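You operate a simulated robot arm through the tools that you are given. There is no shell and no other tool.

The job below is to be done with a simulated robot arm. You get a single attempt, and the scene is never put back.

Task
Open the scale housing and wipe the dust mark off its window.
Fine: loosen the orange and green thumbscrews a quarter turn or more first; use the yellow rag and put it back; the cover stays open. What is to be rubbed or washed off counts as gone when no trace of it is left.

The check looks at the end state, three seconds after you hand in, the way a careful person would. Anything else that was tipped, shoved, dropped, spilled or broken makes it a failure. Lids that push on must go on centred and level and be pressed home; caps that screw on are set level and turned clockwise until they are tight.

Robot
A 7-joint arm with a two-finger parallel gripper, fixed in place. Base frame: the origin is at the foot of the arm, x ahead of it, y to its left, z up; the work surface is at about z = 0.84. Units: m, degrees, N and s.
Its first joint turns from -149.0 to 149.0 degrees. Payload 3.43 kg.
Tool frame: the origin (TCP) lies between the finger pads and is the grasp point; the fingertips stand 0.03 m ahead of it; z points along the fingers, y is the line along which they close. Largest opening 0.094 m; finger width 0.028, thickness 0.01; the body of the gripper, 0.05 by 0.096 m, starts 0.055 m behind the TCP.
Orientation is that of the tool frame in the base frame, as a unit quaternion [x, y, z, w]. With the fingers straight down and closing along the base's y, the tool's x points along the base's -x, its y along +y and its z along -z.

Tools
- The arm moves only by the tool servo_tool. Its arguments are lists of equal length, an entry for each row: "delta_rot": the turn, a rotation vector about the base's x, y, z in units of 6 degrees (1.0 is 6 degrees), a list of three; "slide": the shift along the base's x, y, z in units of 40 mm (1.0 is 40 mm), a list of three; "jaw": the finger opening in m, from 0 to 0.094. In form: {"delta_rot": [[rx, ry, rz], ...], "slide": [[tx, ty, tz], ...], "jaw": [jaw, ...]}. A call has 1 to 20 rows; each row shifts and turns the commanded pose from where the row before left it. A call with a number of a shift or a turn outside -1 to 1 is refused whole. Rows are played at 5 a second. More than 0.05 m and 8.6 degrees between two rows, or a gripper value outside its range, and nothing of the call is played. Where a pose cannot be reached the arm comes as near as it can. A force on the tool above 40 N (or 10 N above the force at the start of the call, whichever is more), or a blocked arm, ends the call early, and 0.2 s more pass. Each finger travels about 0.045 m/s and halts on what it meets, pressing with about 30 N; the grip force reading is that of the motor and also rises with nothing between the fingers. The clock runs only during rows and for 0.2 s after the last one: add rows that do not move to give the fingers time. It gives the time, the measured TCP pose, the force on the tool (base axes), the opening and the grip force at its end, in the units of the frame above (readings bear some noise), with the torque about the TCP (base axes, N m) and any sound that the robot's microphone picked up.
- Cameras (640 x 400 px; columns grow to the right, rows downward): "scene" is fixed at [0.3997, -0.5029, 1.6292]; the picture's right is [-0.84, -0.55, 0.00], its down [-0.46, 0.71, -0.53] and it looks along [0.29, -0.44, -0.85] (base axes); focal length 339 px, centre (320, 200). "wrist" rides on the gripper at [0.076, 0.014, -0.103] in the tool frame; the picture's right is [-0.18, 0.98, 0.00], its down [-0.75, -0.14, -0.64] and it looks along [-0.63, -0.12, 0.77] (tool axes); focal length 243 px, centre (320, 200). There is no depth. A picture from a camera that has moved, and an enlarged one, comes with that camera's place and axes in the base frame and with its lens.
- camera(camera): a new picture of that camera. The clock stands still meanwhile.
- zoom(camera, box): a new picture of the part [left, top, right, bottom] of that camera's present view, enlarged. The clock stands still meanwhile.
- hand_in(): hands the job in; it is judged then, once.

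Nothing tells you positions but the pictures and the camera data. Unless the task says otherwise, let go and move clear before handing in.

The tools are called after "Emit:" as a command line: name --argument value ..., lists and objects as JSON in quotes. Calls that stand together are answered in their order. servo_tool: Moves the arm, as the interface text tells. Its arguments: {"type":"object","properties":{"delta_rot":{"type":"array","items":{"type":"array","items":{"type":"number"}}},"slide":{"type":"array","items":{"type":"array","items":{"type":"number"}}},"jaw":{"type":"array","items":{"type":"number"}}},"required":["delta_rot","slide","jaw"]} The other tools are called the same way: camera (camera) takes a picture; zoom (camera, box) takes an enlarged picture of a part of a camera's view; hand_in () hands the job in.

At the start:

```text
time_s: 0.0
tcp_pos: [0.4188, -0.8937, 1.2124]
orientation: [0.0, 1.0, 0.0, 0.0]
force: [-0.5, 0.6, -0.4]
wrist_torque: [0.06, -0.02, 0.0]
opening: 0.0941
grip_force: 0.1
```

scene: 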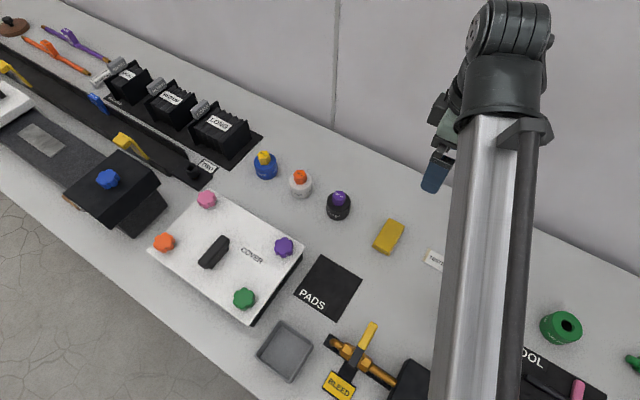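
wrist: 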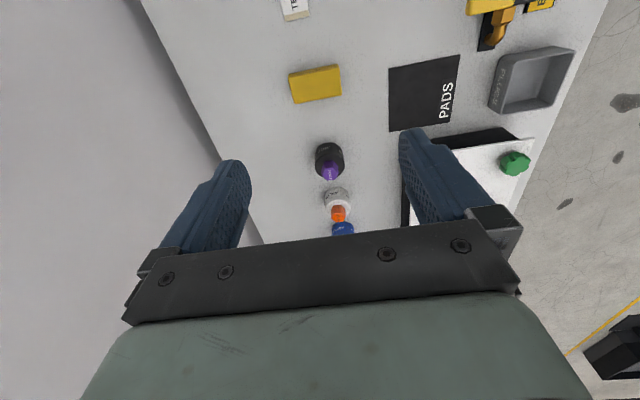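

I see a bench with a white cover plate carrying four coloured thumbscrews (pink, orange, purple, green), a yellow block that may be a rag, and other fixtures. I'll take closer views first to identify the scale housing, window and rag.

Emit:
zoom --camera "scene" --box '[130, 170, 330, 330]'

Emit:
zoom --camera "scene" --box '[0, 0, 260, 220]'

Emit:
zoom --camera "scene" --box '[240, 140, 460, 300]'

Emit:
zoom --camera "scene" --box '[240, 280, 640, 400]'

Emit:
zoom --camera "wrist" --box '[240, 0, 640, 250]'

```text
2.50 times, centred on (230, 250) of scene
camera zoom: at [0.3997, -0.5029, 1.6292], right [-0.84, -0.55, 0.0], down [-0.46, 0.71, -0.53], along [0.29, -0.44, -0.85], focal length 847 px, centre (545, 75)
```

zoom: 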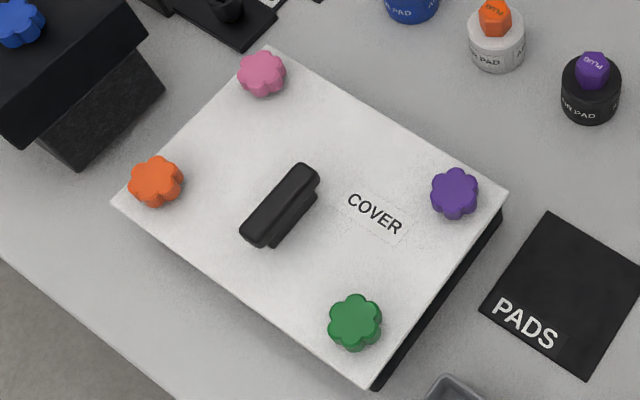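

```text
1.82 times, centred on (130, 110) of scene
camera zoom: at [0.3997, -0.5029, 1.6292], right [-0.84, -0.55, 0.0], down [-0.46, 0.71, -0.53], along [0.29, -0.44, -0.85], focal length 616 px, centre (666, 364)
```

zoom: 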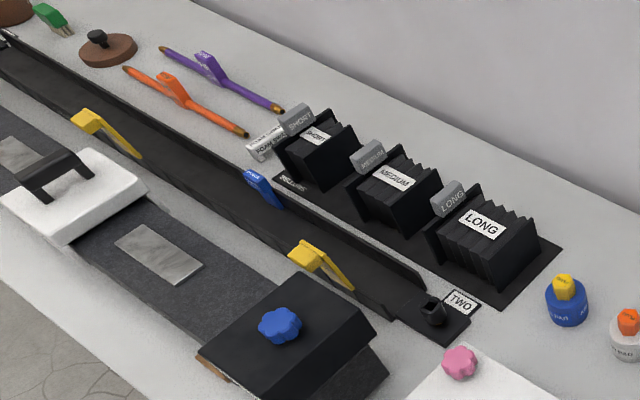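

```text
2.50 times, centred on (350, 220) of scene
camera zoom: at [0.3997, -0.5029, 1.6292], right [-0.84, -0.55, 0.0], down [-0.46, 0.71, -0.53], along [0.29, -0.44, -0.85], focal length 847 px, centre (245, 150)
```

zoom: 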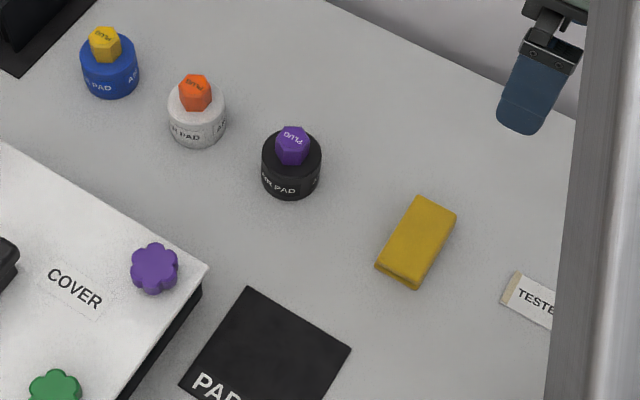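

```text
1.60 times, centred on (440, 340) of scene
camera zoom: at [0.3997, -0.5029, 1.6292], right [-0.84, -0.55, 0.0], down [-0.46, 0.71, -0.53], along [0.29, -0.44, -0.85], focal length 542 px, centre (128, -24)
```

zoom: 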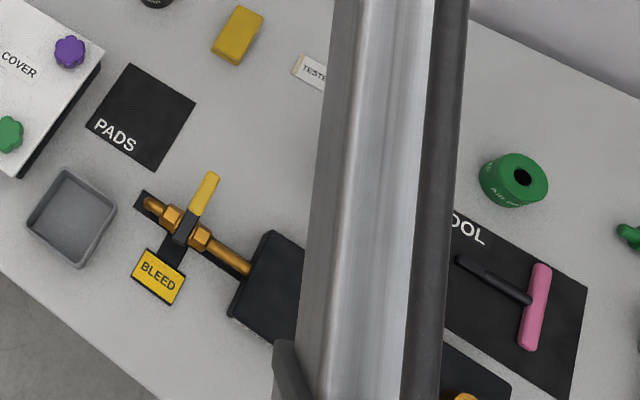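

```text
1.60 times, centred on (440, 125) of wrist
camera zoom: at [0.3424, -0.8806, 1.3153], right [0.18, 0.98, 0.0], down [0.75, -0.14, 0.64], along [0.63, -0.12, -0.77], focal length 388 px, centre (128, 320)
```

zoom: 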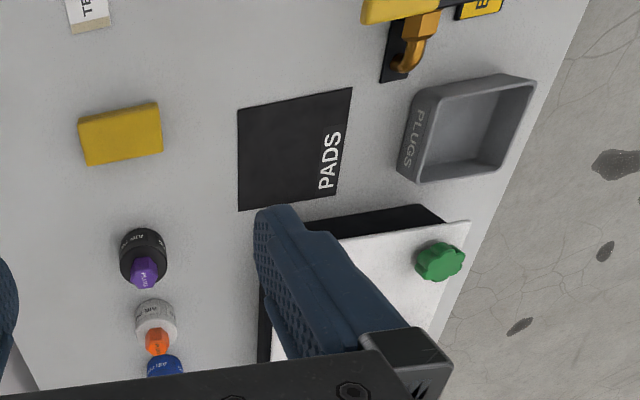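

The white COVER plate with orange, green, pink and purple screws is near (0.76, -0.65), and the yellow block is near (0.46, -0.91), almost beneath the tool. Before acting I'll turn the wrist to look around, to make sure there is no other housing.

Emit:
servo_tool --delta_rot '[[0, 0, 1], [0, 0, 1], [0, 0, 1], [0, 0, 1], [0, 0, 1], [0, 0, 1], [0, 0, 1], [0, 0, 1], [0, 0, 1], [0, 0, 1], [0, 0, 1], [0, 0, 1], [0, 0, 1], [0, 0, 1], [0, 0, 1]]' --slide '[[0, 0, 0], [0, 0, 0], [0, 0, 0], [0, 0, 0], [0, 0, 0], [0, 0, 0], [0, 0, 0], [0, 0, 0], [0, 0, 0], [0, 0, 0], [0, 0, 0], [0, 0, 0], [0, 0, 0], [0, 0, 0], [0, 0, 0]]' --jaw '[0.094, 0.094, 0.094, 0.094, 0.094, 0.094, 0.094, 0.094, 0.094, 0.094, 0.094, 0.094, 0.094, 0.094, 0.094]'

Emit:
camera --camera "wrist"

Emit:
camera --camera "scene"

```text
time_s: 3.2
tcp_pos: [0.4194, -0.8953, 1.2129]
orientation: [0.708, -0.707, 0.0, 0.0]
force: [0.1, -0.2, -0.5]
wrist_torque: [0.0, 0.01, 0.03]
opening: 0.0939
grip_force: 0.0
```

```text
taken
camera wrist: at [0.4044, -0.9713, 1.3153], right [-0.98, 0.18, 0.0], down [0.14, 0.75, 0.64], along [0.12, 0.63, -0.77], focal length 243 px, centre (320, 200)
```

wrist: 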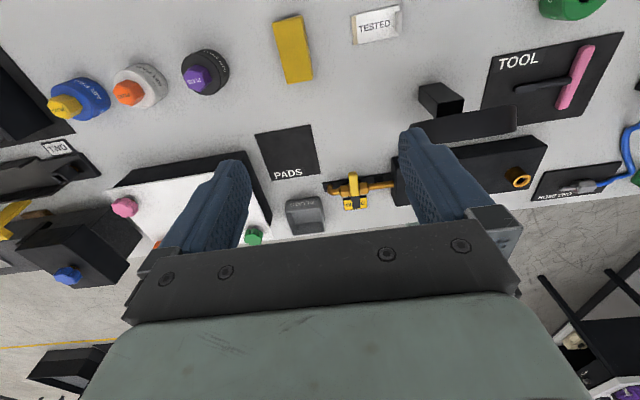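

```text
taken
```

scene: 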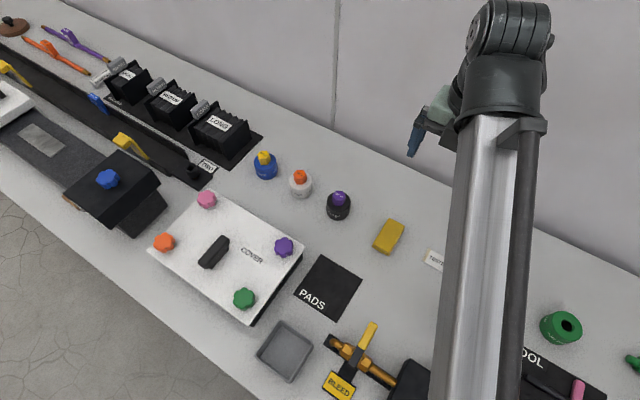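

The bench continues to the -x side with a valve and other parts. I'll turn further to see the rest of the bench.

Emit:
servo_tool --delta_rot '[[0, 0, 1], [0, 0, 1], [0, 0, 1], [0, 0, 1], [0, 0, 1], [0, 0, 1], [0, 0, 1], [0, 0, 1], [0, 0, 1], [0, 0, 1], [0, 0, 1], [0, 0, 1]]' --slide '[[0, 0, 0], [0, 0, 0], [0, 0, 0], [0, 0, 0], [0, 0, 0], [0, 0, 0], [0, 0, 0], [0, 0, 0], [0, 0, 0], [0, 0, 0], [0, 0, 0], [0, 0, 0]]' --jaw '[0.094, 0.094, 0.094, 0.094, 0.094, 0.094, 0.094, 0.094, 0.094, 0.094, 0.094, 0.094]'

Emit:
camera --camera "wrist"

```text
time_s: 5.8
tcp_pos: [0.4191, -0.8955, 1.2142]
orientation: [0.792, -0.61, 0.0, 0.0]
force: [0.4, 0.7, -0.6]
wrist_torque: [-0.04, 0.01, 0.04]
opening: 0.094
grip_force: 0.0
out of reach, approached as far as the arm can: row 3, 4, 5, 6, 7, 8, 9, 10, 11, 12
```

```text
taken
camera wrist: at [0.4244, -0.9723, 1.3154], right [-1.0, -0.07, 0.0], down [-0.06, 0.76, 0.64], along [-0.05, 0.64, -0.77], focal length 243 px, centre (320, 200)
```

wrist: 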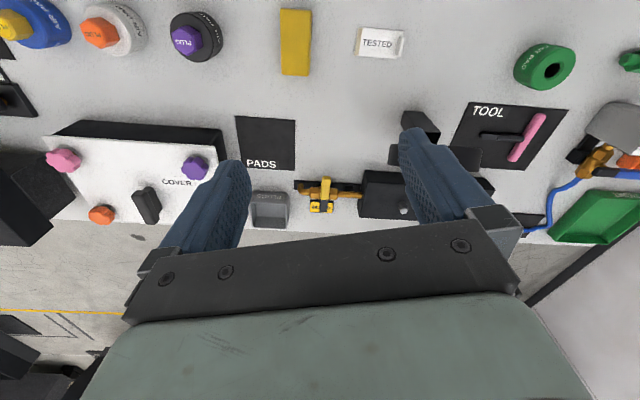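

The wrist stopped at a joint limit. I'll zoom on the unclear items from here.

Emit:
zoom --camera "wrist" --box '[360, 0, 640, 250]'

Emit:
zoom --camera "wrist" --box '[0, 90, 260, 252]'

Emit:
servo_tool --delta_rot '[[0, 0, -1], [0, 0, -1], [0, 0, -1], [0, 0, -1]]' --slide '[[0, 0, 0], [0, 0, 0], [0, 0, 0], [0, 0, 0]]' --jaw '[0.094, 0.094, 0.094, 0.094]'

```text
1.60 times, centred on (500, 125) of wrist
camera zoom: at [0.4244, -0.9723, 1.3154], right [-1.0, -0.07, 0.0], down [-0.06, 0.76, 0.64], along [-0.05, 0.64, -0.77], focal length 388 px, centre (32, 320)
```

zoom: 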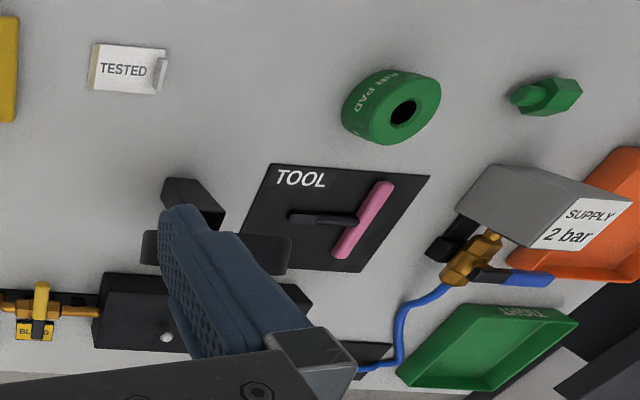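

```text
2.46 times, centred on (130, 171) of wrist
camera zoom: at [0.4244, -0.9723, 1.3154], right [-1.0, -0.07, 0.0], down [-0.06, 0.76, 0.64], along [-0.05, 0.64, -0.77], focal length 597 px, centre (788, 271)
```

zoom: 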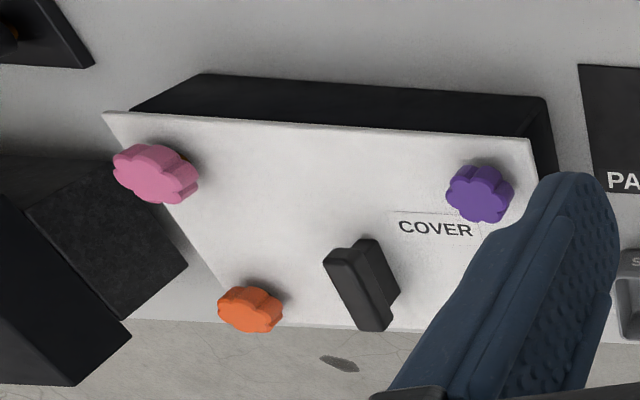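

```text
time_s: 6.8
tcp_pos: [0.4184, -0.8936, 1.2124]
orientation: [-0.648, 0.762, 0.0, 0.0]
force: [0.4, 0.2, -0.3]
wrist_torque: [0.02, 0.01, 0.0]
opening: 0.0941
grip_force: 0.1
```

The orange and green screws sit on the +y edge of the cover, at about (0.868, -0.579, 0.935) for orange and (0.632, -0.578, 0.94) for green. I'll move the tool above the green one, turning it to face the cover, and take a closer look.

Emit:
servo_tool --delta_rot '[[0, 0, -1], [0, 0, -1], [0, 0, -1], [0, 0, -1], [0, 0, -1], [0, 0, -1], [0, 0, -1], [0, 0, -1], [0, 0, -1], [0, 0, -1], [0, 0, -1], [0, 0, -1], [0, 0, -1], [0, 0, -1], [0, 0, -1], [0, 0, -1], [0, 0, -1], [0, 0, -1], [0, 0, -1], [0, 0, -1]]' --slide '[[0.4, 0.83, -0.1], [0.4, 0.83, -0.1], [0.4, 0.83, -0.1], [0.4, 0.83, -0.1], [0.4, 0.83, -0.1], [0.4, 0.83, -0.1], [0.4, 0.83, -0.1], [0.4, 0.83, -0.1], [0.4, 0.83, -0.1], [0, 0, 0], [0, 0, 0], [0, 0, 0], [0, 0, 0], [0, 0, 0], [0, 0, 0], [0, 0, 0], [0, 0, 0], [0, 0, 0], [0, 0, 0], [0, 0, 0]]' --jaw '[0.094, 0.094, 0.094, 0.094, 0.094, 0.094, 0.094, 0.094, 0.094, 0.094, 0.094, 0.094, 0.094, 0.094, 0.094, 0.094, 0.094, 0.094, 0.094, 0.094]'

Emit:
camera --camera "wrist"

Emit:
camera --camera "scene"

```text
time_s: 10.2
tcp_pos: [0.5647, -0.5975, 1.175]
orientation: [0.121, 0.993, -0.005, 0.006]
force: [0.5, -2.5, -0.8]
wrist_torque: [0.1, -0.06, 0.09]
opening: 0.0938
grip_force: 0.0
stopped in row 17: the force on the tool passed its limit at 52 N (the readings are from after the stop); the commanded pose is now the measured one
```

```text
taken
camera wrist: at [0.4925, -0.5642, 1.2774], right [0.41, 0.91, -0.01], down [0.69, -0.31, 0.65], along [0.59, -0.28, -0.76], focal length 243 px, centre (320, 200)
```

wrist: 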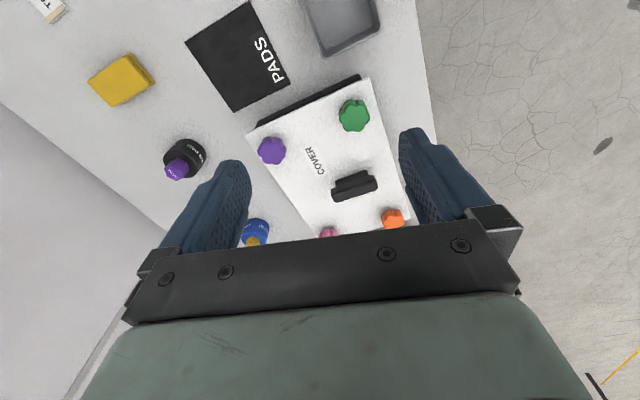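

```text
taken
```

scene: 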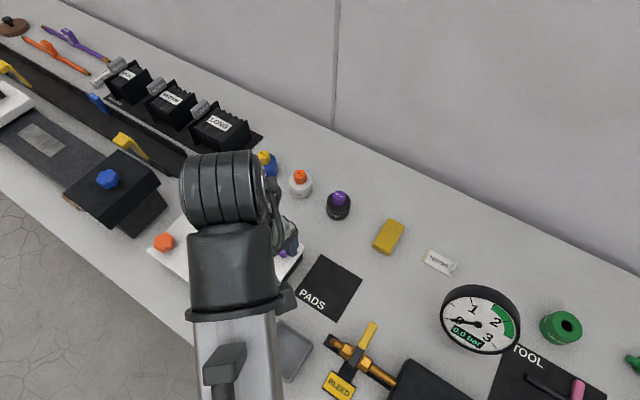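

The call stopped on a force spike while only the wrist was turning, but nothing looks touched. I'll check the cover closely from here.

Emit:
zoom --camera "wrist" --box '[230, 60, 430, 250]'

Emit:
zoom --camera "scene" --box '[140, 130, 340, 330]'

```text
2.11 times, centred on (330, 155) of wrist
camera zoom: at [0.4925, -0.5642, 1.2774], right [0.41, 0.91, -0.01], down [0.69, -0.31, 0.65], along [0.59, -0.28, -0.76], focal length 511 px, centre (299, 295)
```

zoom: 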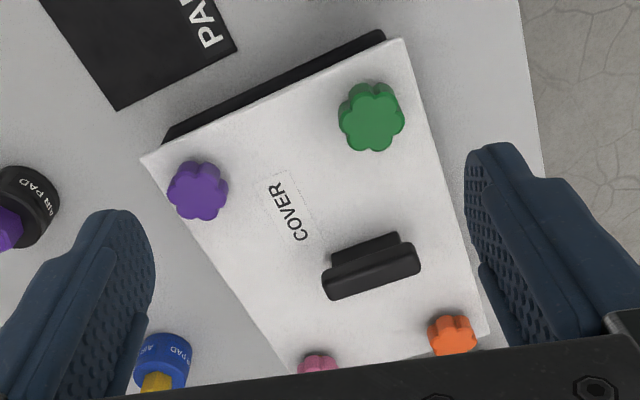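

```text
2.00 times, centred on (240, 230) of scene
camera zoom: at [0.3997, -0.5029, 1.6292], right [-0.84, -0.55, 0.0], down [-0.46, 0.71, -0.53], along [0.29, -0.44, -0.85], focal length 678 px, centre (480, 140)
```

zoom: 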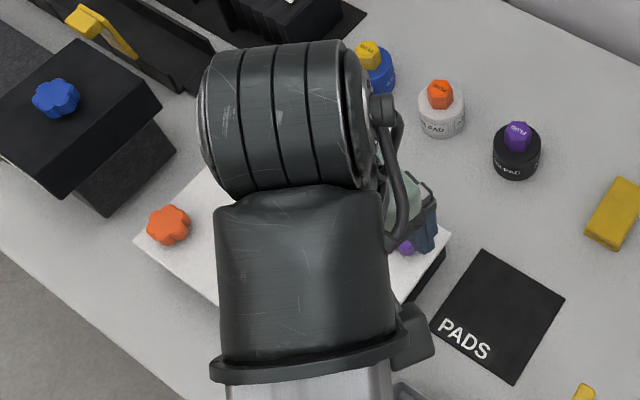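

The green screw resolves to about (0.636, -0.580), knob near z 0.935. I'll move directly above it at z about 1.03 and check alignment.

Emit:
servo_tool --delta_rot '[[0, 0, 0], [0, 0, 0], [0, 0, 0], [0, 0, 0], [0, 0, 0]]' --slide '[[0.445, 0.11, -0.9], [0.445, 0.11, -0.9], [0.445, 0.11, -0.9], [0.445, 0.11, -0.9], [0, 0, 0]]' --jaw '[0.094, 0.094, 0.094, 0.094, 0.094]'

Emit:
camera --camera "wrist"

Emit:
camera --camera "scene"

```text
time_s: 11.4
tcp_pos: [0.6374, -0.5793, 1.0316]
orientation: [0.121, 0.993, -0.005, 0.007]
force: [-0.3, 0.1, 1.0]
wrist_torque: [0.02, 0.02, 0.0]
opening: 0.094
grip_force: 0.0
```

```text
taken
camera wrist: at [0.5645, -0.5464, 1.1327], right [0.41, 0.91, -0.01], down [0.69, -0.31, 0.65], along [0.59, -0.28, -0.76], focal length 243 px, centre (320, 200)
```

wrist: 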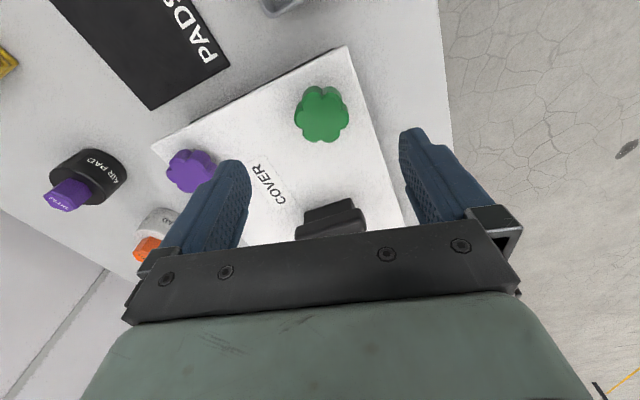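

```text
taken
```

scene: 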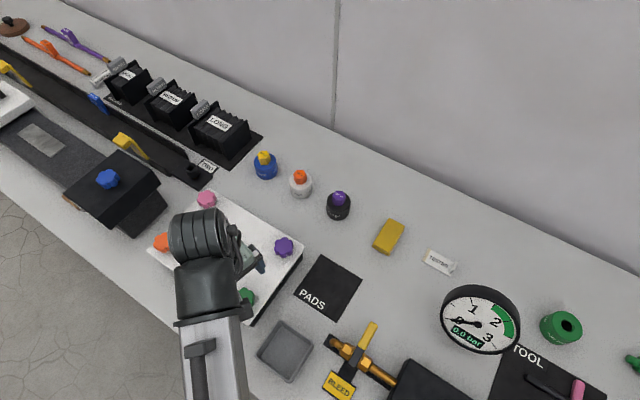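

Aligned within a few mm. I'll nudge and descend to just around the knob in small steps, watching force.

Emit:
servo_tool --delta_rot '[[0, 0, 0], [0, 0, 0], [0, 0, 0], [0, 0, 0]]' --slide '[[-0.08, 0, -0.6], [0, 0, -0.6], [0, 0, -0.5], [0, 0, 0]]' --jaw '[0.094, 0.094, 0.094, 0.094]'

Emit:
camera --camera "wrist"

Emit:
zoom --camera "scene" --box '[140, 180, 340, 330]'

```text
time_s: 12.4
tcp_pos: [0.6309, -0.5801, 0.9642]
orientation: [0.121, 0.993, -0.006, 0.006]
force: [0.1, 0.5, 0.4]
wrist_torque: [0.01, 0.0, 0.0]
opening: 0.0938
grip_force: 0.1
```

```text
taken
camera wrist: at [0.5603, -0.5461, 1.0653], right [0.41, 0.91, -0.01], down [0.69, -0.31, 0.65], along [0.59, -0.28, -0.76], focal length 243 px, centre (320, 200)
```

wrist: 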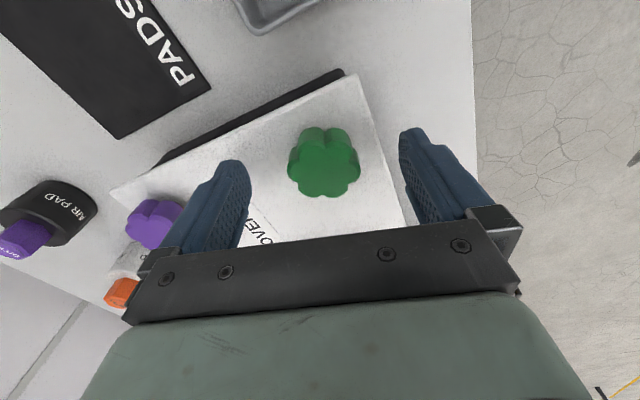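

```text
2.67 times, centred on (240, 255) of scene
camera zoom: at [0.3997, -0.5029, 1.6292], right [-0.84, -0.55, 0.0], down [-0.46, 0.71, -0.53], along [0.29, -0.44, -0.85], focal length 904 px, centre (533, 53)
```

zoom: 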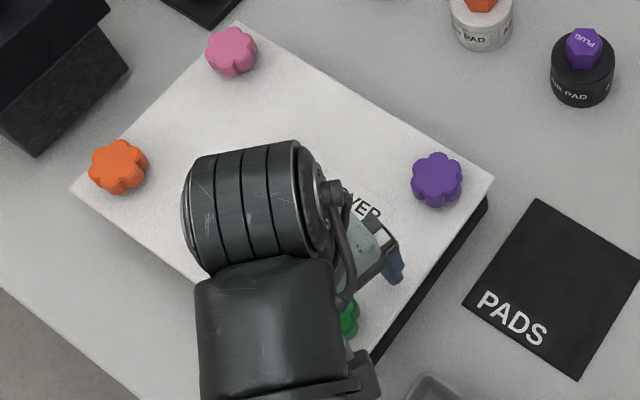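

The knob lies between the fingers. I'll lower another 8 mm and close on it gently.

Emit:
servo_tool --delta_rot '[[0, 0, 0], [0, 0, 0], [0, 0, 0], [0, 0, 0], [0, 0, 0], [0, 0, 0], [0, 0, 0]]' --slide '[[0, 0, -0.2], [0, 0, 0], [0, 0, 0], [0, 0, 0], [0, 0, 0], [0, 0, 0], [0, 0, 0]]' --jaw '[0.094, 0.07, 0.05, 0.03, 0.03, 0.03, 0.03]'

Emit:
camera --camera "wrist"

```text
time_s: 14.0
tcp_pos: [0.6328, -0.5765, 0.9561]
orientation: [0.12, 0.993, -0.005, 0.006]
force: [3.9, 19.1, -2.0]
wrist_torque: [0.74, -0.18, -0.02]
opening: 0.0415
grip_force: 44.4
```

```text
taken
camera wrist: at [0.5605, -0.5446, 1.0575], right [0.41, 0.91, 0.0], down [0.69, -0.31, 0.65], along [0.59, -0.27, -0.76], focal length 243 px, centre (320, 200)
```

wrist: 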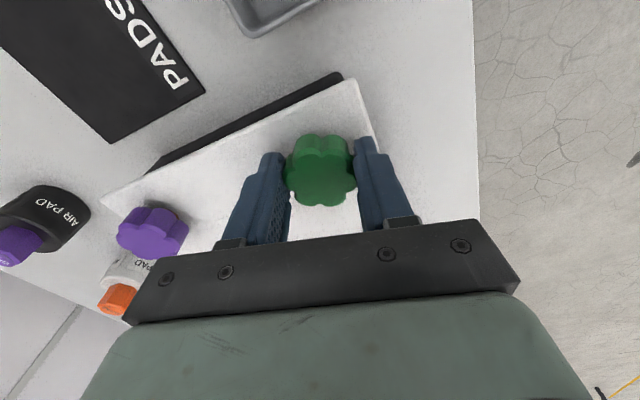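

The green knob is gripped at 41 mm opening. I'll shift slightly to centre the grip and turn it counter-clockwise a first 36°.

Emit:
servo_tool --delta_rot '[[0, 0, 0], [0, 0, 0.5], [0, 0, 0.5], [0, 0, 1], [0, 0, 1], [0, 0, 1], [0, 0, 1], [0, 0, 1], [0, 0, 0]]' --slide '[[0.04, 0.1, 0], [0, 0, 0], [0, 0, 0], [0, 0, 0], [0, 0, 0], [0, 0, 0], [0, 0, 0], [0, 0, 0], [0, 0, 0]]' --jaw '[0.03, 0.03, 0.03, 0.03, 0.03, 0.03, 0.03, 0.03, 0.03]'

Emit:
camera --camera "wrist"

```text
time_s: 16.0
tcp_pos: [0.635, -0.5775, 0.9558]
orientation: [-0.192, 0.981, -0.006, 0.008]
force: [11.2, -30.0, 7.5]
wrist_torque: [0.1, 0.23, 0.06]
opening: 0.0379
grip_force: 45.0
```

```text
taken
camera wrist: at [0.5569, -0.5927, 1.0572], right [-0.2, 0.98, -0.01], down [0.74, 0.16, 0.65], along [0.64, 0.12, -0.76], focal length 243 px, centre (320, 200)
```

wrist: 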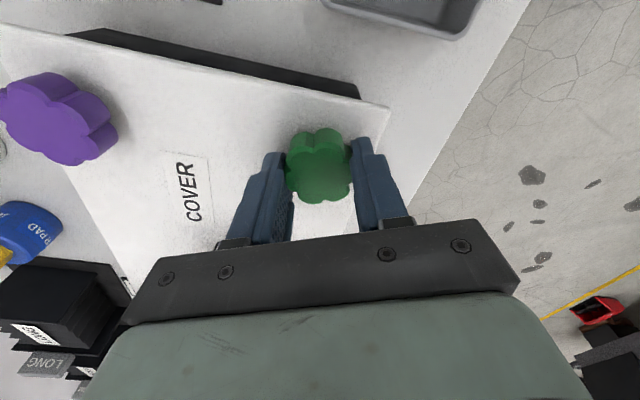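

The knob seems to be turning, though the fingers are being pushed sideways. I'll recentre a little and continue the turn.

Emit:
servo_tool --delta_rot '[[0, 0, 0], [0, 0, 0.5], [0, 0, 1], [0, 0, 1], [0, 0, 1], [0, 0, 1], [0, 0, 0]]' --slide '[[0.025, -0.06, 0], [0, 0, 0], [0, 0, 0], [0, 0, 0], [0, 0, 0], [0, 0, 0], [0, 0, 0]]' --jaw '[0.03, 0.03, 0.03, 0.03, 0.03, 0.03, 0.03]'

Emit:
camera --camera "wrist"

```text
time_s: 17.6
tcp_pos: [0.6351, -0.5782, 0.9557]
orientation: [-0.416, 0.909, -0.001, 0.008]
force: [4.6, -6.8, 9.9]
wrist_torque: [0.5, -0.25, -0.01]
opening: 0.0382
grip_force: 45.1
```

```text
taken
camera wrist: at [0.5725, -0.6268, 1.0574], right [-0.62, 0.78, -0.01], down [0.59, 0.48, 0.65], along [0.51, 0.4, -0.76], focal length 243 px, centre (320, 200)
```

wrist: 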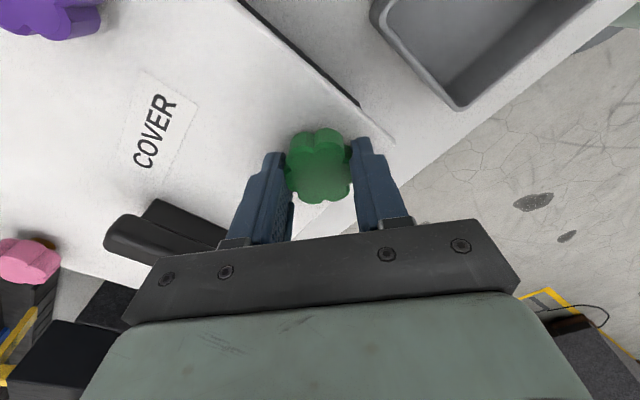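

The knob now turns with the fingers. I'll continue another 60°.

Emit:
servo_tool --delta_rot '[[0, 0, 1], [0, 0, 1], [0, 0, 1], [0, 0, 1], [0, 0, 1], [0, 0, 1], [0, 0, 1], [0, 0, 1], [0, 0, 1], [0, 0, 1], [0, 0, 0]]' --slide '[[0.015, -0.02, 0], [0, 0, 0], [0, 0, 0], [0, 0, 0], [0, 0, 0], [0, 0, 0], [0, 0, 0], [0, 0, 0], [0, 0, 0], [0, 0, 0], [0, 0, 0]]' --jaw '[0.03, 0.03, 0.03, 0.03, 0.03, 0.03, 0.03, 0.03, 0.03, 0.03, 0.03]'

Emit:
camera --camera "wrist"

```text
time_s: 20.0
tcp_pos: [0.6342, -0.5776, 0.956]
orientation: [0.815, -0.579, -0.005, -0.007]
force: [-13.4, 15.4, -2.2]
wrist_torque: [0.43, 0.2, 0.01]
opening: 0.0381
grip_force: 45.1
```

```text
taken
camera wrist: at [0.6457, -0.6565, 1.0576], right [-0.99, -0.15, 0.0], down [-0.12, 0.75, 0.65], along [-0.09, 0.65, -0.76], focal length 243 px, centre (320, 200)
```

wrist: 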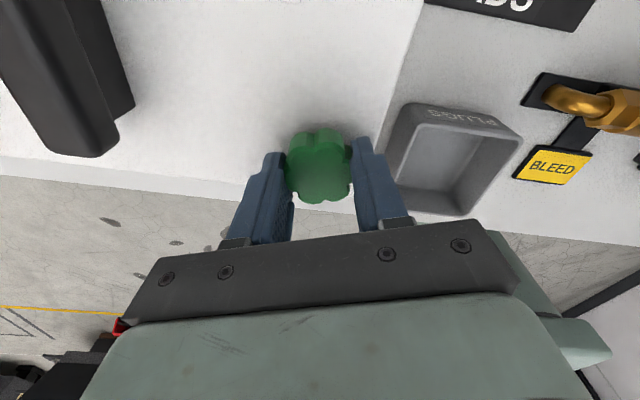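

Green has turned at least about 90°. For margin I'll open, rotate back 60°, regrip and turn another 60°.

Emit:
servo_tool --delta_rot '[[0, 0, 0], [0, 0, 0], [0, 0, 0], [0, 0, 0], [0, 0, -1], [0, 0, -1], [0, 0, -1], [0, 0, -1], [0, 0, -1], [0, 0, -1], [0, 0, -1], [0, 0, -1], [0, 0, -1], [0, 0, -1], [0, 0, 0]]' --slide '[[0, 0, 0], [0, 0, 0], [0, 0, 0], [0, 0, 0], [0, 0, 0], [0, 0, 0], [0, 0, 0], [0, 0, 0], [0, 0, 0], [0, 0, 0], [0, 0, 0], [0, 0, 0], [0, 0, 0], [0, 0, 0], [0, 0, 0]]' --jaw '[0.08, 0.08, 0.08, 0.08, 0.08, 0.08, 0.08, 0.08, 0.08, 0.08, 0.08, 0.08, 0.08, 0.08, 0.08]'

Emit:
camera --camera "wrist"

Emit:
zoom --camera "scene" --box '[140, 180, 340, 330]'

```text
time_s: 23.2
tcp_pos: [0.635, -0.5788, 0.9555]
orientation: [-0.414, 0.91, -0.001, 0.007]
force: [-0.4, -0.4, -0.1]
wrist_torque: [0.02, 0.01, -0.01]
opening: 0.0799
grip_force: 0.1
```

```text
taken
camera wrist: at [0.573, -0.6275, 1.0575], right [-0.62, 0.78, -0.01], down [0.59, 0.47, 0.65], along [0.51, 0.4, -0.76], focal length 243 px, centre (320, 200)
```

wrist: 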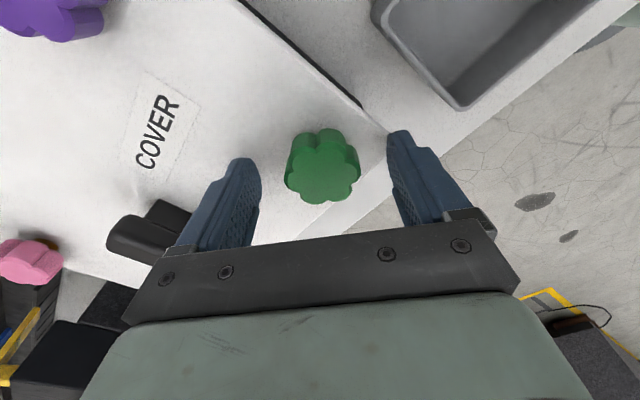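

```text
2.67 times, centred on (240, 255) of scene
camera zoom: at [0.3997, -0.5029, 1.6292], right [-0.84, -0.55, 0.0], down [-0.46, 0.71, -0.53], along [0.29, -0.44, -0.85], focal length 904 px, centre (533, 53)
```

zoom: 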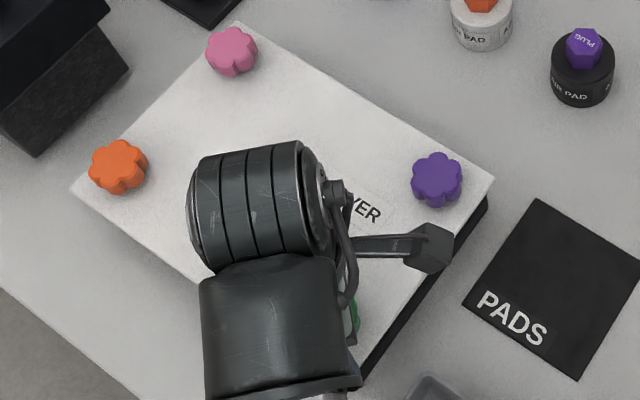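

I'll regrip here and turn a further 60°.

Emit:
servo_tool --delta_rot '[[0, 0, 0], [0, 0, 0], [0, 0, 0], [0, 0, 0], [0, 0, 0], [0, 0, 1], [0, 0, 1], [0, 0, 1], [0, 0, 1], [0, 0, 1], [0, 0, 1], [0, 0, 1], [0, 0, 1], [0, 0, 1], [0, 0, 1], [0, 0, 0]]' --slide '[[0, 0, 0], [0, 0, 0], [0, 0, 0], [0, 0, 0], [0, 0, 0], [0, 0, 0], [0, 0, 0], [0, 0, 0], [0, 0, 0], [0, 0, 0], [0, 0, 0], [0, 0, 0], [0, 0, 0], [0, 0, 0], [0, 0, 0], [0, 0, 0]]' --jaw '[0.06, 0.03, 0.03, 0.03, 0.03, 0.03, 0.03, 0.03, 0.03, 0.03, 0.03, 0.03, 0.03, 0.03, 0.03, 0.03]'

Emit:
camera --camera "wrist"

```text
time_s: 26.6
tcp_pos: [0.6353, -0.5786, 0.957]
orientation: [0.815, -0.579, -0.005, -0.007]
force: [-13.8, 11.7, -2.3]
wrist_torque: [0.2, 0.71, -0.01]
opening: 0.0379
grip_force: 44.4
```

```text
taken
camera wrist: at [0.6457, -0.6566, 1.0578], right [-0.99, -0.15, 0.0], down [-0.12, 0.75, 0.65], along [-0.09, 0.65, -0.76], focal length 243 px, centre (320, 200)
```

wrist: 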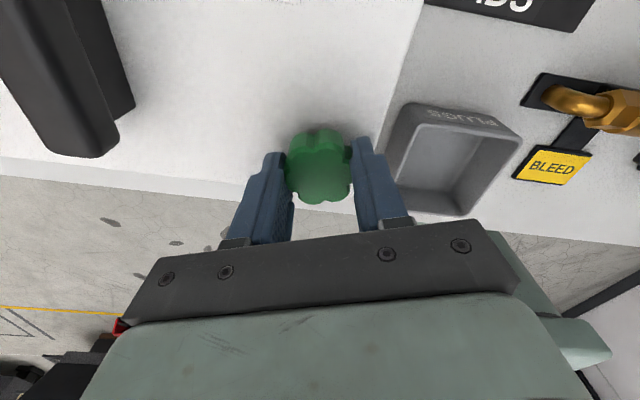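

Green is loosened by roughly 150° in total. I'll release, lift, and travel toward the orange screw, checking reach.

Emit:
servo_tool --delta_rot '[[0, 0, 0], [0, 0, 0], [0, 0, 0], [0, 0, 0], [0, 0, -1], [0, 0, -1], [0, 0, -1], [0, 0, -1], [0, 0, -1], [0, 0, -1], [0, 0, -1], [0, 0, -1], [0, 0, -1], [0, 0, -1], [0, 0, -1], [0, 0, -1]]' --slide '[[0, 0, 0], [0, 0, 0], [0, 0, 0.9], [0, 0, 0.9], [0.5, 0, 0.3], [0.5, 0, 0], [0.5, 0, 0], [0.5, 0, 0], [0.5, 0, 0], [0.5, 0, 0], [0.5, 0, 0], [0.5, 0, 0], [0.5, 0, 0], [0.5, 0, 0], [0.5, 0, 0], [0.3, 0, 0]]' --jaw '[0.08, 0.08, 0.08, 0.094, 0.094, 0.094, 0.094, 0.094, 0.094, 0.094, 0.094, 0.094, 0.094, 0.094, 0.094, 0.094]'

Emit:
camera --camera "wrist"

Emit:
camera --camera "scene"

```text
time_s: 30.0
tcp_pos: [0.8666, -0.5795, 1.0399]
orientation: [-0.318, 0.948, -0.002, 0.007]
force: [-0.3, 0.1, -0.1]
wrist_torque: [0.02, -0.03, 0.0]
opening: 0.0938
grip_force: 0.1
```

```text
taken
camera wrist: at [0.7964, -0.6136, 1.1412], right [-0.44, 0.9, -0.01], down [0.68, 0.34, 0.65], along [0.59, 0.29, -0.76], focal length 243 px, centre (320, 200)
```

wrist: 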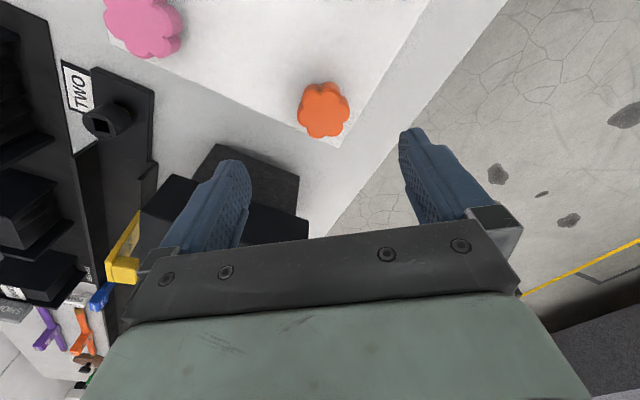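

```text
taken
```

scene: 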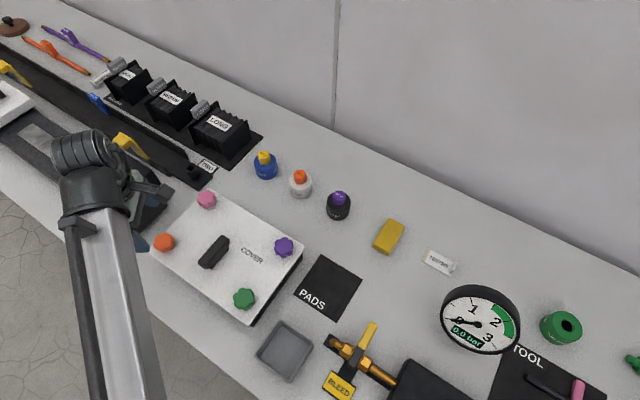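

The orange screw is reachable with the tool vertical, centred near (0.868, -0.577). I'll turn the wrist back, descend to z 0.956, and close.

Emit:
servo_tool --delta_rot '[[0, 0, -1], [0, 0, -1], [0, 0, -1], [0, 0, -1], [0, 0, -1], [0, 0, 0], [0, 0, 0], [0, 0, 0], [0, 0, 0], [0, 0, 0], [0, 0, 0], [0, 0, 0], [0, 0, 0]]' --slide '[[0.03, 0.06, 0], [0, 0, 0], [0, 0, 0], [0, 0, -0.5], [0, 0, -0.5], [0, 0, -0.5], [0, 0, -0.4], [0, 0, -0.2], [0, 0, 0], [0, 0, 0], [0, 0, 0], [0, 0, 0], [0, 0, 0]]' --jaw '[0.094, 0.094, 0.094, 0.094, 0.094, 0.094, 0.094, 0.094, 0.07, 0.05, 0.03, 0.03, 0.03]'

Emit:
camera --camera "wrist"

```text
time_s: 32.8
tcp_pos: [0.8695, -0.5778, 0.9566]
orientation: [-0.061, 0.998, -0.005, 0.007]
force: [2.3, -9.8, 0.2]
wrist_torque: [-0.07, -0.05, 0.06]
opening: 0.0441
grip_force: 45.1
```

```text
taken
camera wrist: at [0.7898, -0.5719, 1.0574], right [0.06, 1.0, -0.01], down [0.76, -0.04, 0.65], along [0.65, -0.05, -0.76], focal length 243 px, centre (320, 200)
```

wrist: 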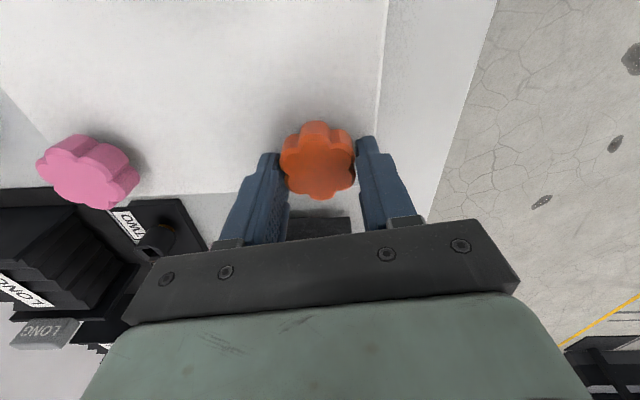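

Orange is gripped near the lobe tips. I'll turn counter-clockwise 108°.

Emit:
servo_tool --delta_rot '[[0, 0, 0.5], [0, 0, 0.5], [0, 0, 1], [0, 0, 1], [0, 0, 1], [0, 0, 1], [0, 0, 1], [0, 0, 1], [0, 0, 0]]' --slide '[[0, -0.02, 0], [0, 0, 0], [0, 0, 0], [0, 0, 0], [0, 0, 0], [0, 0, 0], [0, 0, 0], [0, 0, 0], [0, 0, 0]]' --jaw '[0.03, 0.03, 0.03, 0.03, 0.03, 0.03, 0.03, 0.03, 0.03]'

Emit:
camera --camera "wrist"

```text
time_s: 34.8
tcp_pos: [0.8682, -0.575, 0.956]
orientation: [-0.417, 0.909, 0.001, 0.008]
force: [-14.9, 25.5, -2.5]
wrist_torque: [0.8, -0.3, -0.09]
opening: 0.0435
grip_force: 44.8
```

```text
taken
camera wrist: at [0.8053, -0.6245, 1.0578], right [-0.62, 0.78, 0.0], down [0.59, 0.47, 0.65], along [0.51, 0.41, -0.76], focal length 243 px, centre (320, 200)
```

wrist: 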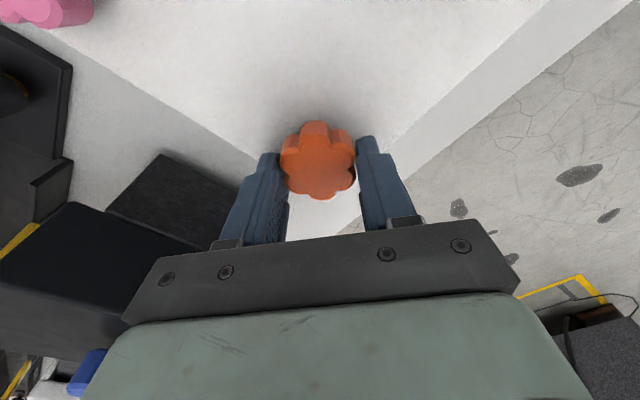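

The knob is turning with the fingers. I'll continue 66° more with a small recentring.

Emit:
servo_tool --delta_rot '[[0, 0, 0], [0, 0, 1], [0, 0, 1], [0, 0, 1], [0, 0, 1], [0, 0, 1], [0, 0, 1], [0, 0, 1], [0, 0, 1], [0, 0, 1], [0, 0, 1], [0, 0, 1], [0, 0, 0]]' --slide '[[-0.025, 0.04, 0], [0, 0, 0], [0, 0, 0], [0, 0, 0], [0, 0, 0], [0, 0, 0], [0, 0, 0], [0, 0, 0], [0, 0, 0], [0, 0, 0], [0, 0, 0], [0, 0, 0], [0, 0, 0]]' --jaw '[0.03, 0.03, 0.03, 0.03, 0.03, 0.03, 0.03, 0.03, 0.03, 0.03, 0.03, 0.03, 0.03]'

Emit:
camera --camera "wrist"

```text
time_s: 37.1
tcp_pos: [0.8649, -0.5741, 0.9572]
orientation: [0.783, -0.623, -0.007, -0.006]
force: [-5.5, 2.7, 4.4]
wrist_torque: [-0.91, 0.04, 0.0]
opening: 0.0435
grip_force: 45.0
stopped in row 11: the force on the tool passed its limit at 40 N (the readings are from after the stop); the commanded pose is now the measured one
```

```text
taken
camera wrist: at [0.8671, -0.6539, 1.058], right [-1.0, -0.04, 0.0], down [-0.03, 0.75, 0.66], along [-0.03, 0.66, -0.75], focal length 243 px, centre (320, 200)
```

wrist: 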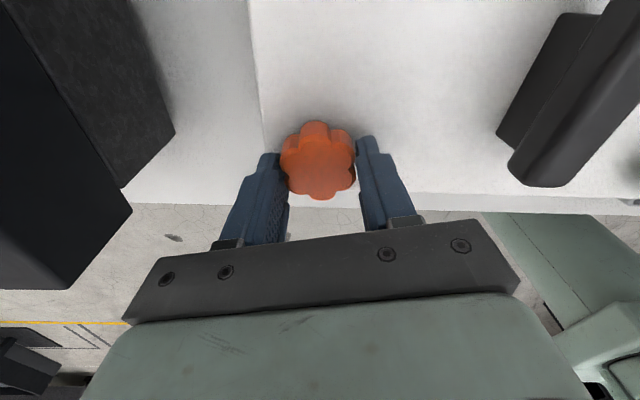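

Orange has turned about 96°. For margin I'll open, recentre to (0.867, -0.577), rotate back 48°, regrip and turn again.

Emit:
servo_tool --delta_rot '[[0, 0, 0], [0, 0, 0], [0, 0, 0], [0, 0, -1], [0, 0, -1], [0, 0, -1], [0, 0, -1], [0, 0, -1], [0, 0, -1], [0, 0, -1], [0, 0, -1], [0, 0, 0], [0, 0, 0], [0, 0, 0], [0, 0, 0]]' --slide '[[0, 0, 0], [0, 0, 0], [0, 0, 0], [0.05, -0.07, 0], [0, 0, 0], [0, 0, 0], [0, 0, 0], [0, 0, 0], [0, 0, 0], [0, 0, 0], [0, 0, 0], [0, 0, 0], [0, 0, 0], [0, 0, 0], [0, 0, 0]]' --jaw '[0.08, 0.08, 0.08, 0.08, 0.08, 0.08, 0.08, 0.08, 0.08, 0.08, 0.08, 0.05, 0.03, 0.03, 0.03]'

Emit:
camera --camera "wrist"

```text
time_s: 40.3
tcp_pos: [0.8664, -0.5763, 0.9561]
orientation: [-0.461, 0.887, 0.006, 0.008]
force: [-9.8, 9.1, -0.5]
wrist_torque: [0.25, 0.23, -0.03]
opening: 0.0425
grip_force: 44.5
```

```text
taken
camera wrist: at [0.809, -0.6328, 1.0572], right [-0.7, 0.72, 0.01], down [0.54, 0.52, 0.66], along [0.47, 0.46, -0.75], focal length 243 px, centre (320, 200)
```

wrist: 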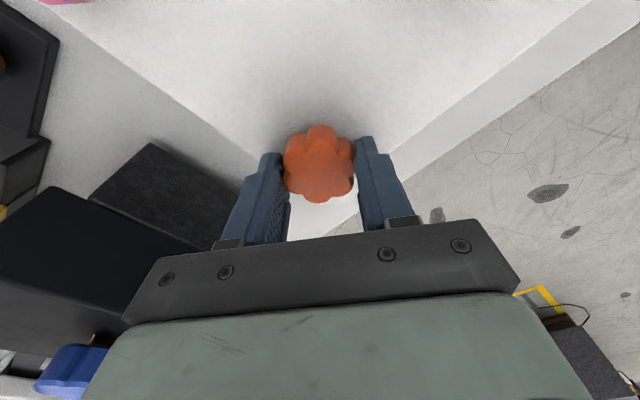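

Emit:
servo_tool --delta_rot '[[0, 0, 0], [0, 0, 1], [0, 0, 1], [0, 0, 1], [0, 0, 1], [0, 0, 1], [0, 0, 1], [0, 0, 1], [0, 0, 0]]' --slide '[[-0.015, 0.015, 0], [0, 0, 0], [0, 0, 0], [0, 0, 0], [0, 0, 0], [0, 0, 0], [0, 0, 0], [0, 0, 0], [0, 0, 0]]' --jaw '[0.03, 0.03, 0.03, 0.03, 0.03, 0.03, 0.03, 0.03, 0.03]'

Emit:
camera --camera "wrist"

```text
time_s: 42.3
tcp_pos: [0.8656, -0.5769, 0.9572]
orientation: [0.748, -0.663, -0.008, -0.006]
force: [-22.8, 9.5, -4.7]
wrist_torque: [0.64, 0.17, -0.03]
opening: 0.0419
grip_force: 44.6
```

```text
taken
camera wrist: at [0.86, -0.6562, 1.0576], right [-1.0, 0.06, 0.01], down [0.05, 0.75, 0.66], along [0.04, 0.66, -0.75], focal length 243 px, centre (320, 200)
```

wrist: 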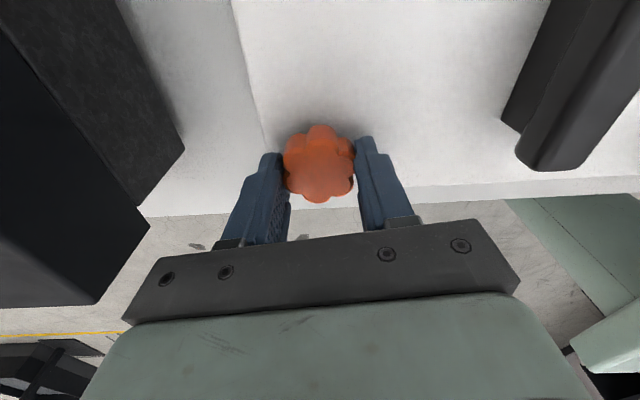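

Orange is loosened about 138° in total. I'll release, lift, and view the handle and cover edges from near the handle.

Emit:
servo_tool --delta_rot '[[0, 0, 0], [0, 0, 0], [0, 0, 0], [0, 0, 0], [0, 0, 0], [0, 0, 0], [0, 0, 0], [0, 0, 0]]' --slide '[[0, 0, 0], [0, 0, 0], [0, 0, 0], [0, 0, 0.9], [0, 0, 0.9], [-0.8, -0.3, 0.7], [-0.9, -0.3, 0.7], [-0.9, -0.3, 0.5]]' --jaw '[0.08, 0.094, 0.094, 0.094, 0.094, 0.094, 0.094, 0.094]'

Emit:
camera --camera "wrist"

Emit:
camera --camera "scene"

```text
time_s: 44.1
tcp_pos: [0.7626, -0.6132, 1.1053]
orientation: [0.749, -0.663, -0.008, -0.006]
force: [0.7, -0.2, -0.6]
wrist_torque: [0.03, -0.02, -0.01]
opening: 0.0939
grip_force: 0.1
```

```text
taken
camera wrist: at [0.7564, -0.6929, 1.2059], right [-1.0, 0.06, 0.0], down [0.05, 0.75, 0.66], along [0.04, 0.66, -0.75], focal length 243 px, centre (320, 200)
```

wrist: 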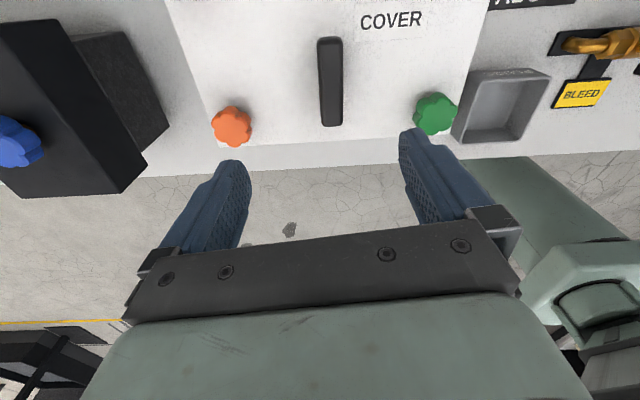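

```text
taken
```

scene: 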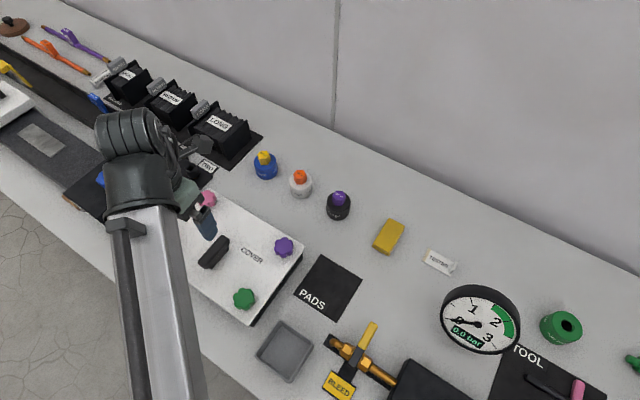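

The handle bar runs along y, centred near (0.75, -0.622). I'll align the fingers to close along x, descend around it and grip.

Emit:
servo_tool --delta_rot '[[0, 0, -0.6], [0, 0, -0.6], [0, 0, 0], [0, 0, 0], [0, 0, 0], [0, 0, 0], [0, 0, 0]]' --slide '[[-0.15, -0.1, -0.8], [-0.16, -0.1, -0.8], [0, 0, -0.8], [0, 0, -0.7], [0, 0, -0.4], [0, 0, -0.2], [0, 0, 0]]' --jaw '[0.094, 0.094, 0.094, 0.094, 0.094, 0.094, 0.094]'

Emit:
camera --camera "wrist"

Emit:
zoom --camera "scene" --box '[140, 170, 340, 330]'

```text
time_s: 45.7
tcp_pos: [0.7496, -0.6228, 0.9558]
orientation: [-0.705, 0.709, 0.006, 0.008]
force: [-0.4, -0.5, 0.0]
wrist_torque: [0.01, -0.01, 0.01]
opening: 0.0942
grip_force: 0.1
```

```text
taken
camera wrist: at [0.7345, -0.6999, 1.0568], right [-0.98, 0.19, 0.0], down [0.14, 0.74, 0.66], along [0.12, 0.64, -0.75], focal length 243 px, centre (320, 200)
```

wrist: 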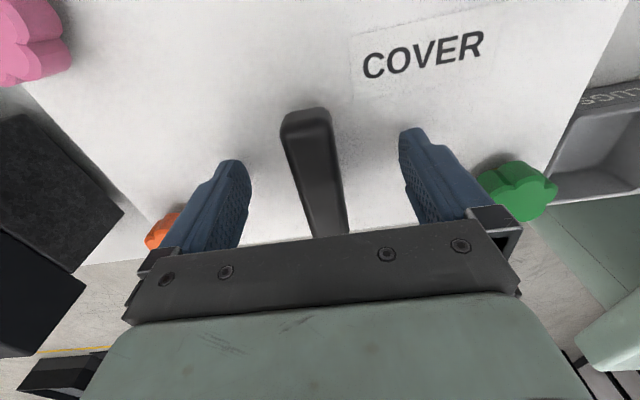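

```text
2.50 times, centred on (240, 250) of scene
camera zoom: at [0.3997, -0.5029, 1.6292], right [-0.84, -0.55, 0.0], down [-0.46, 0.71, -0.53], along [0.29, -0.44, -0.85], focal length 847 px, centre (520, 75)
```

zoom: 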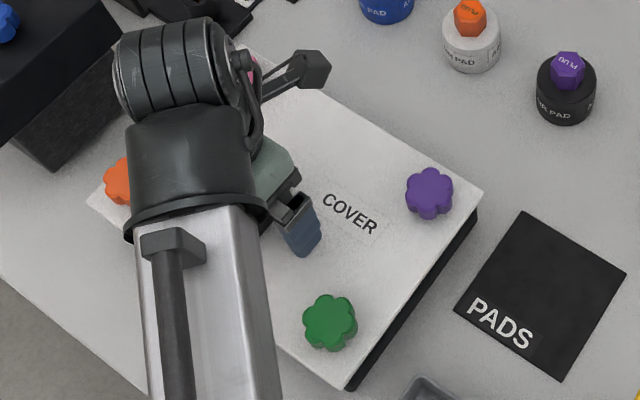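

The handle is between the fingers. Closing, then a small test lift.

Emit:
servo_tool --delta_rot '[[0, 0, 0], [0, 0, 0], [0, 0, 0], [0, 0, 0], [0, 0, 0], [0, 0, 0]]' --slide '[[0, 0, 0], [0, 0, 0], [0, 0, 0], [0, 0, 0], [0, 0, 0], [0, 0, 0]]' --jaw '[0.06, 0.03, 0.01, 0.005, 0.005, 0.005]'

Emit:
camera --camera "wrist"

```text
time_s: 47.1
tcp_pos: [0.7494, -0.6204, 0.9554]
orientation: [-0.705, 0.709, 0.006, 0.008]
force: [1.8, -0.5, 0.2]
wrist_torque: [-0.01, 0.0, 0.54]
opening: 0.0282
grip_force: 45.0
```

```text
taken
camera wrist: at [0.7348, -0.6999, 1.057], right [-0.98, 0.19, 0.0], down [0.14, 0.74, 0.66], along [0.12, 0.65, -0.75], focal length 243 px, centre (320, 200)
```

wrist: 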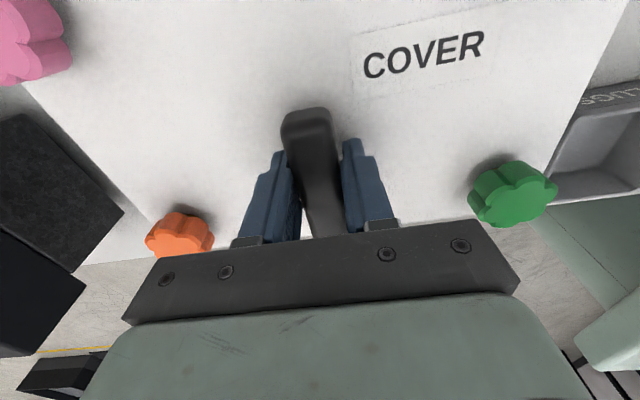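

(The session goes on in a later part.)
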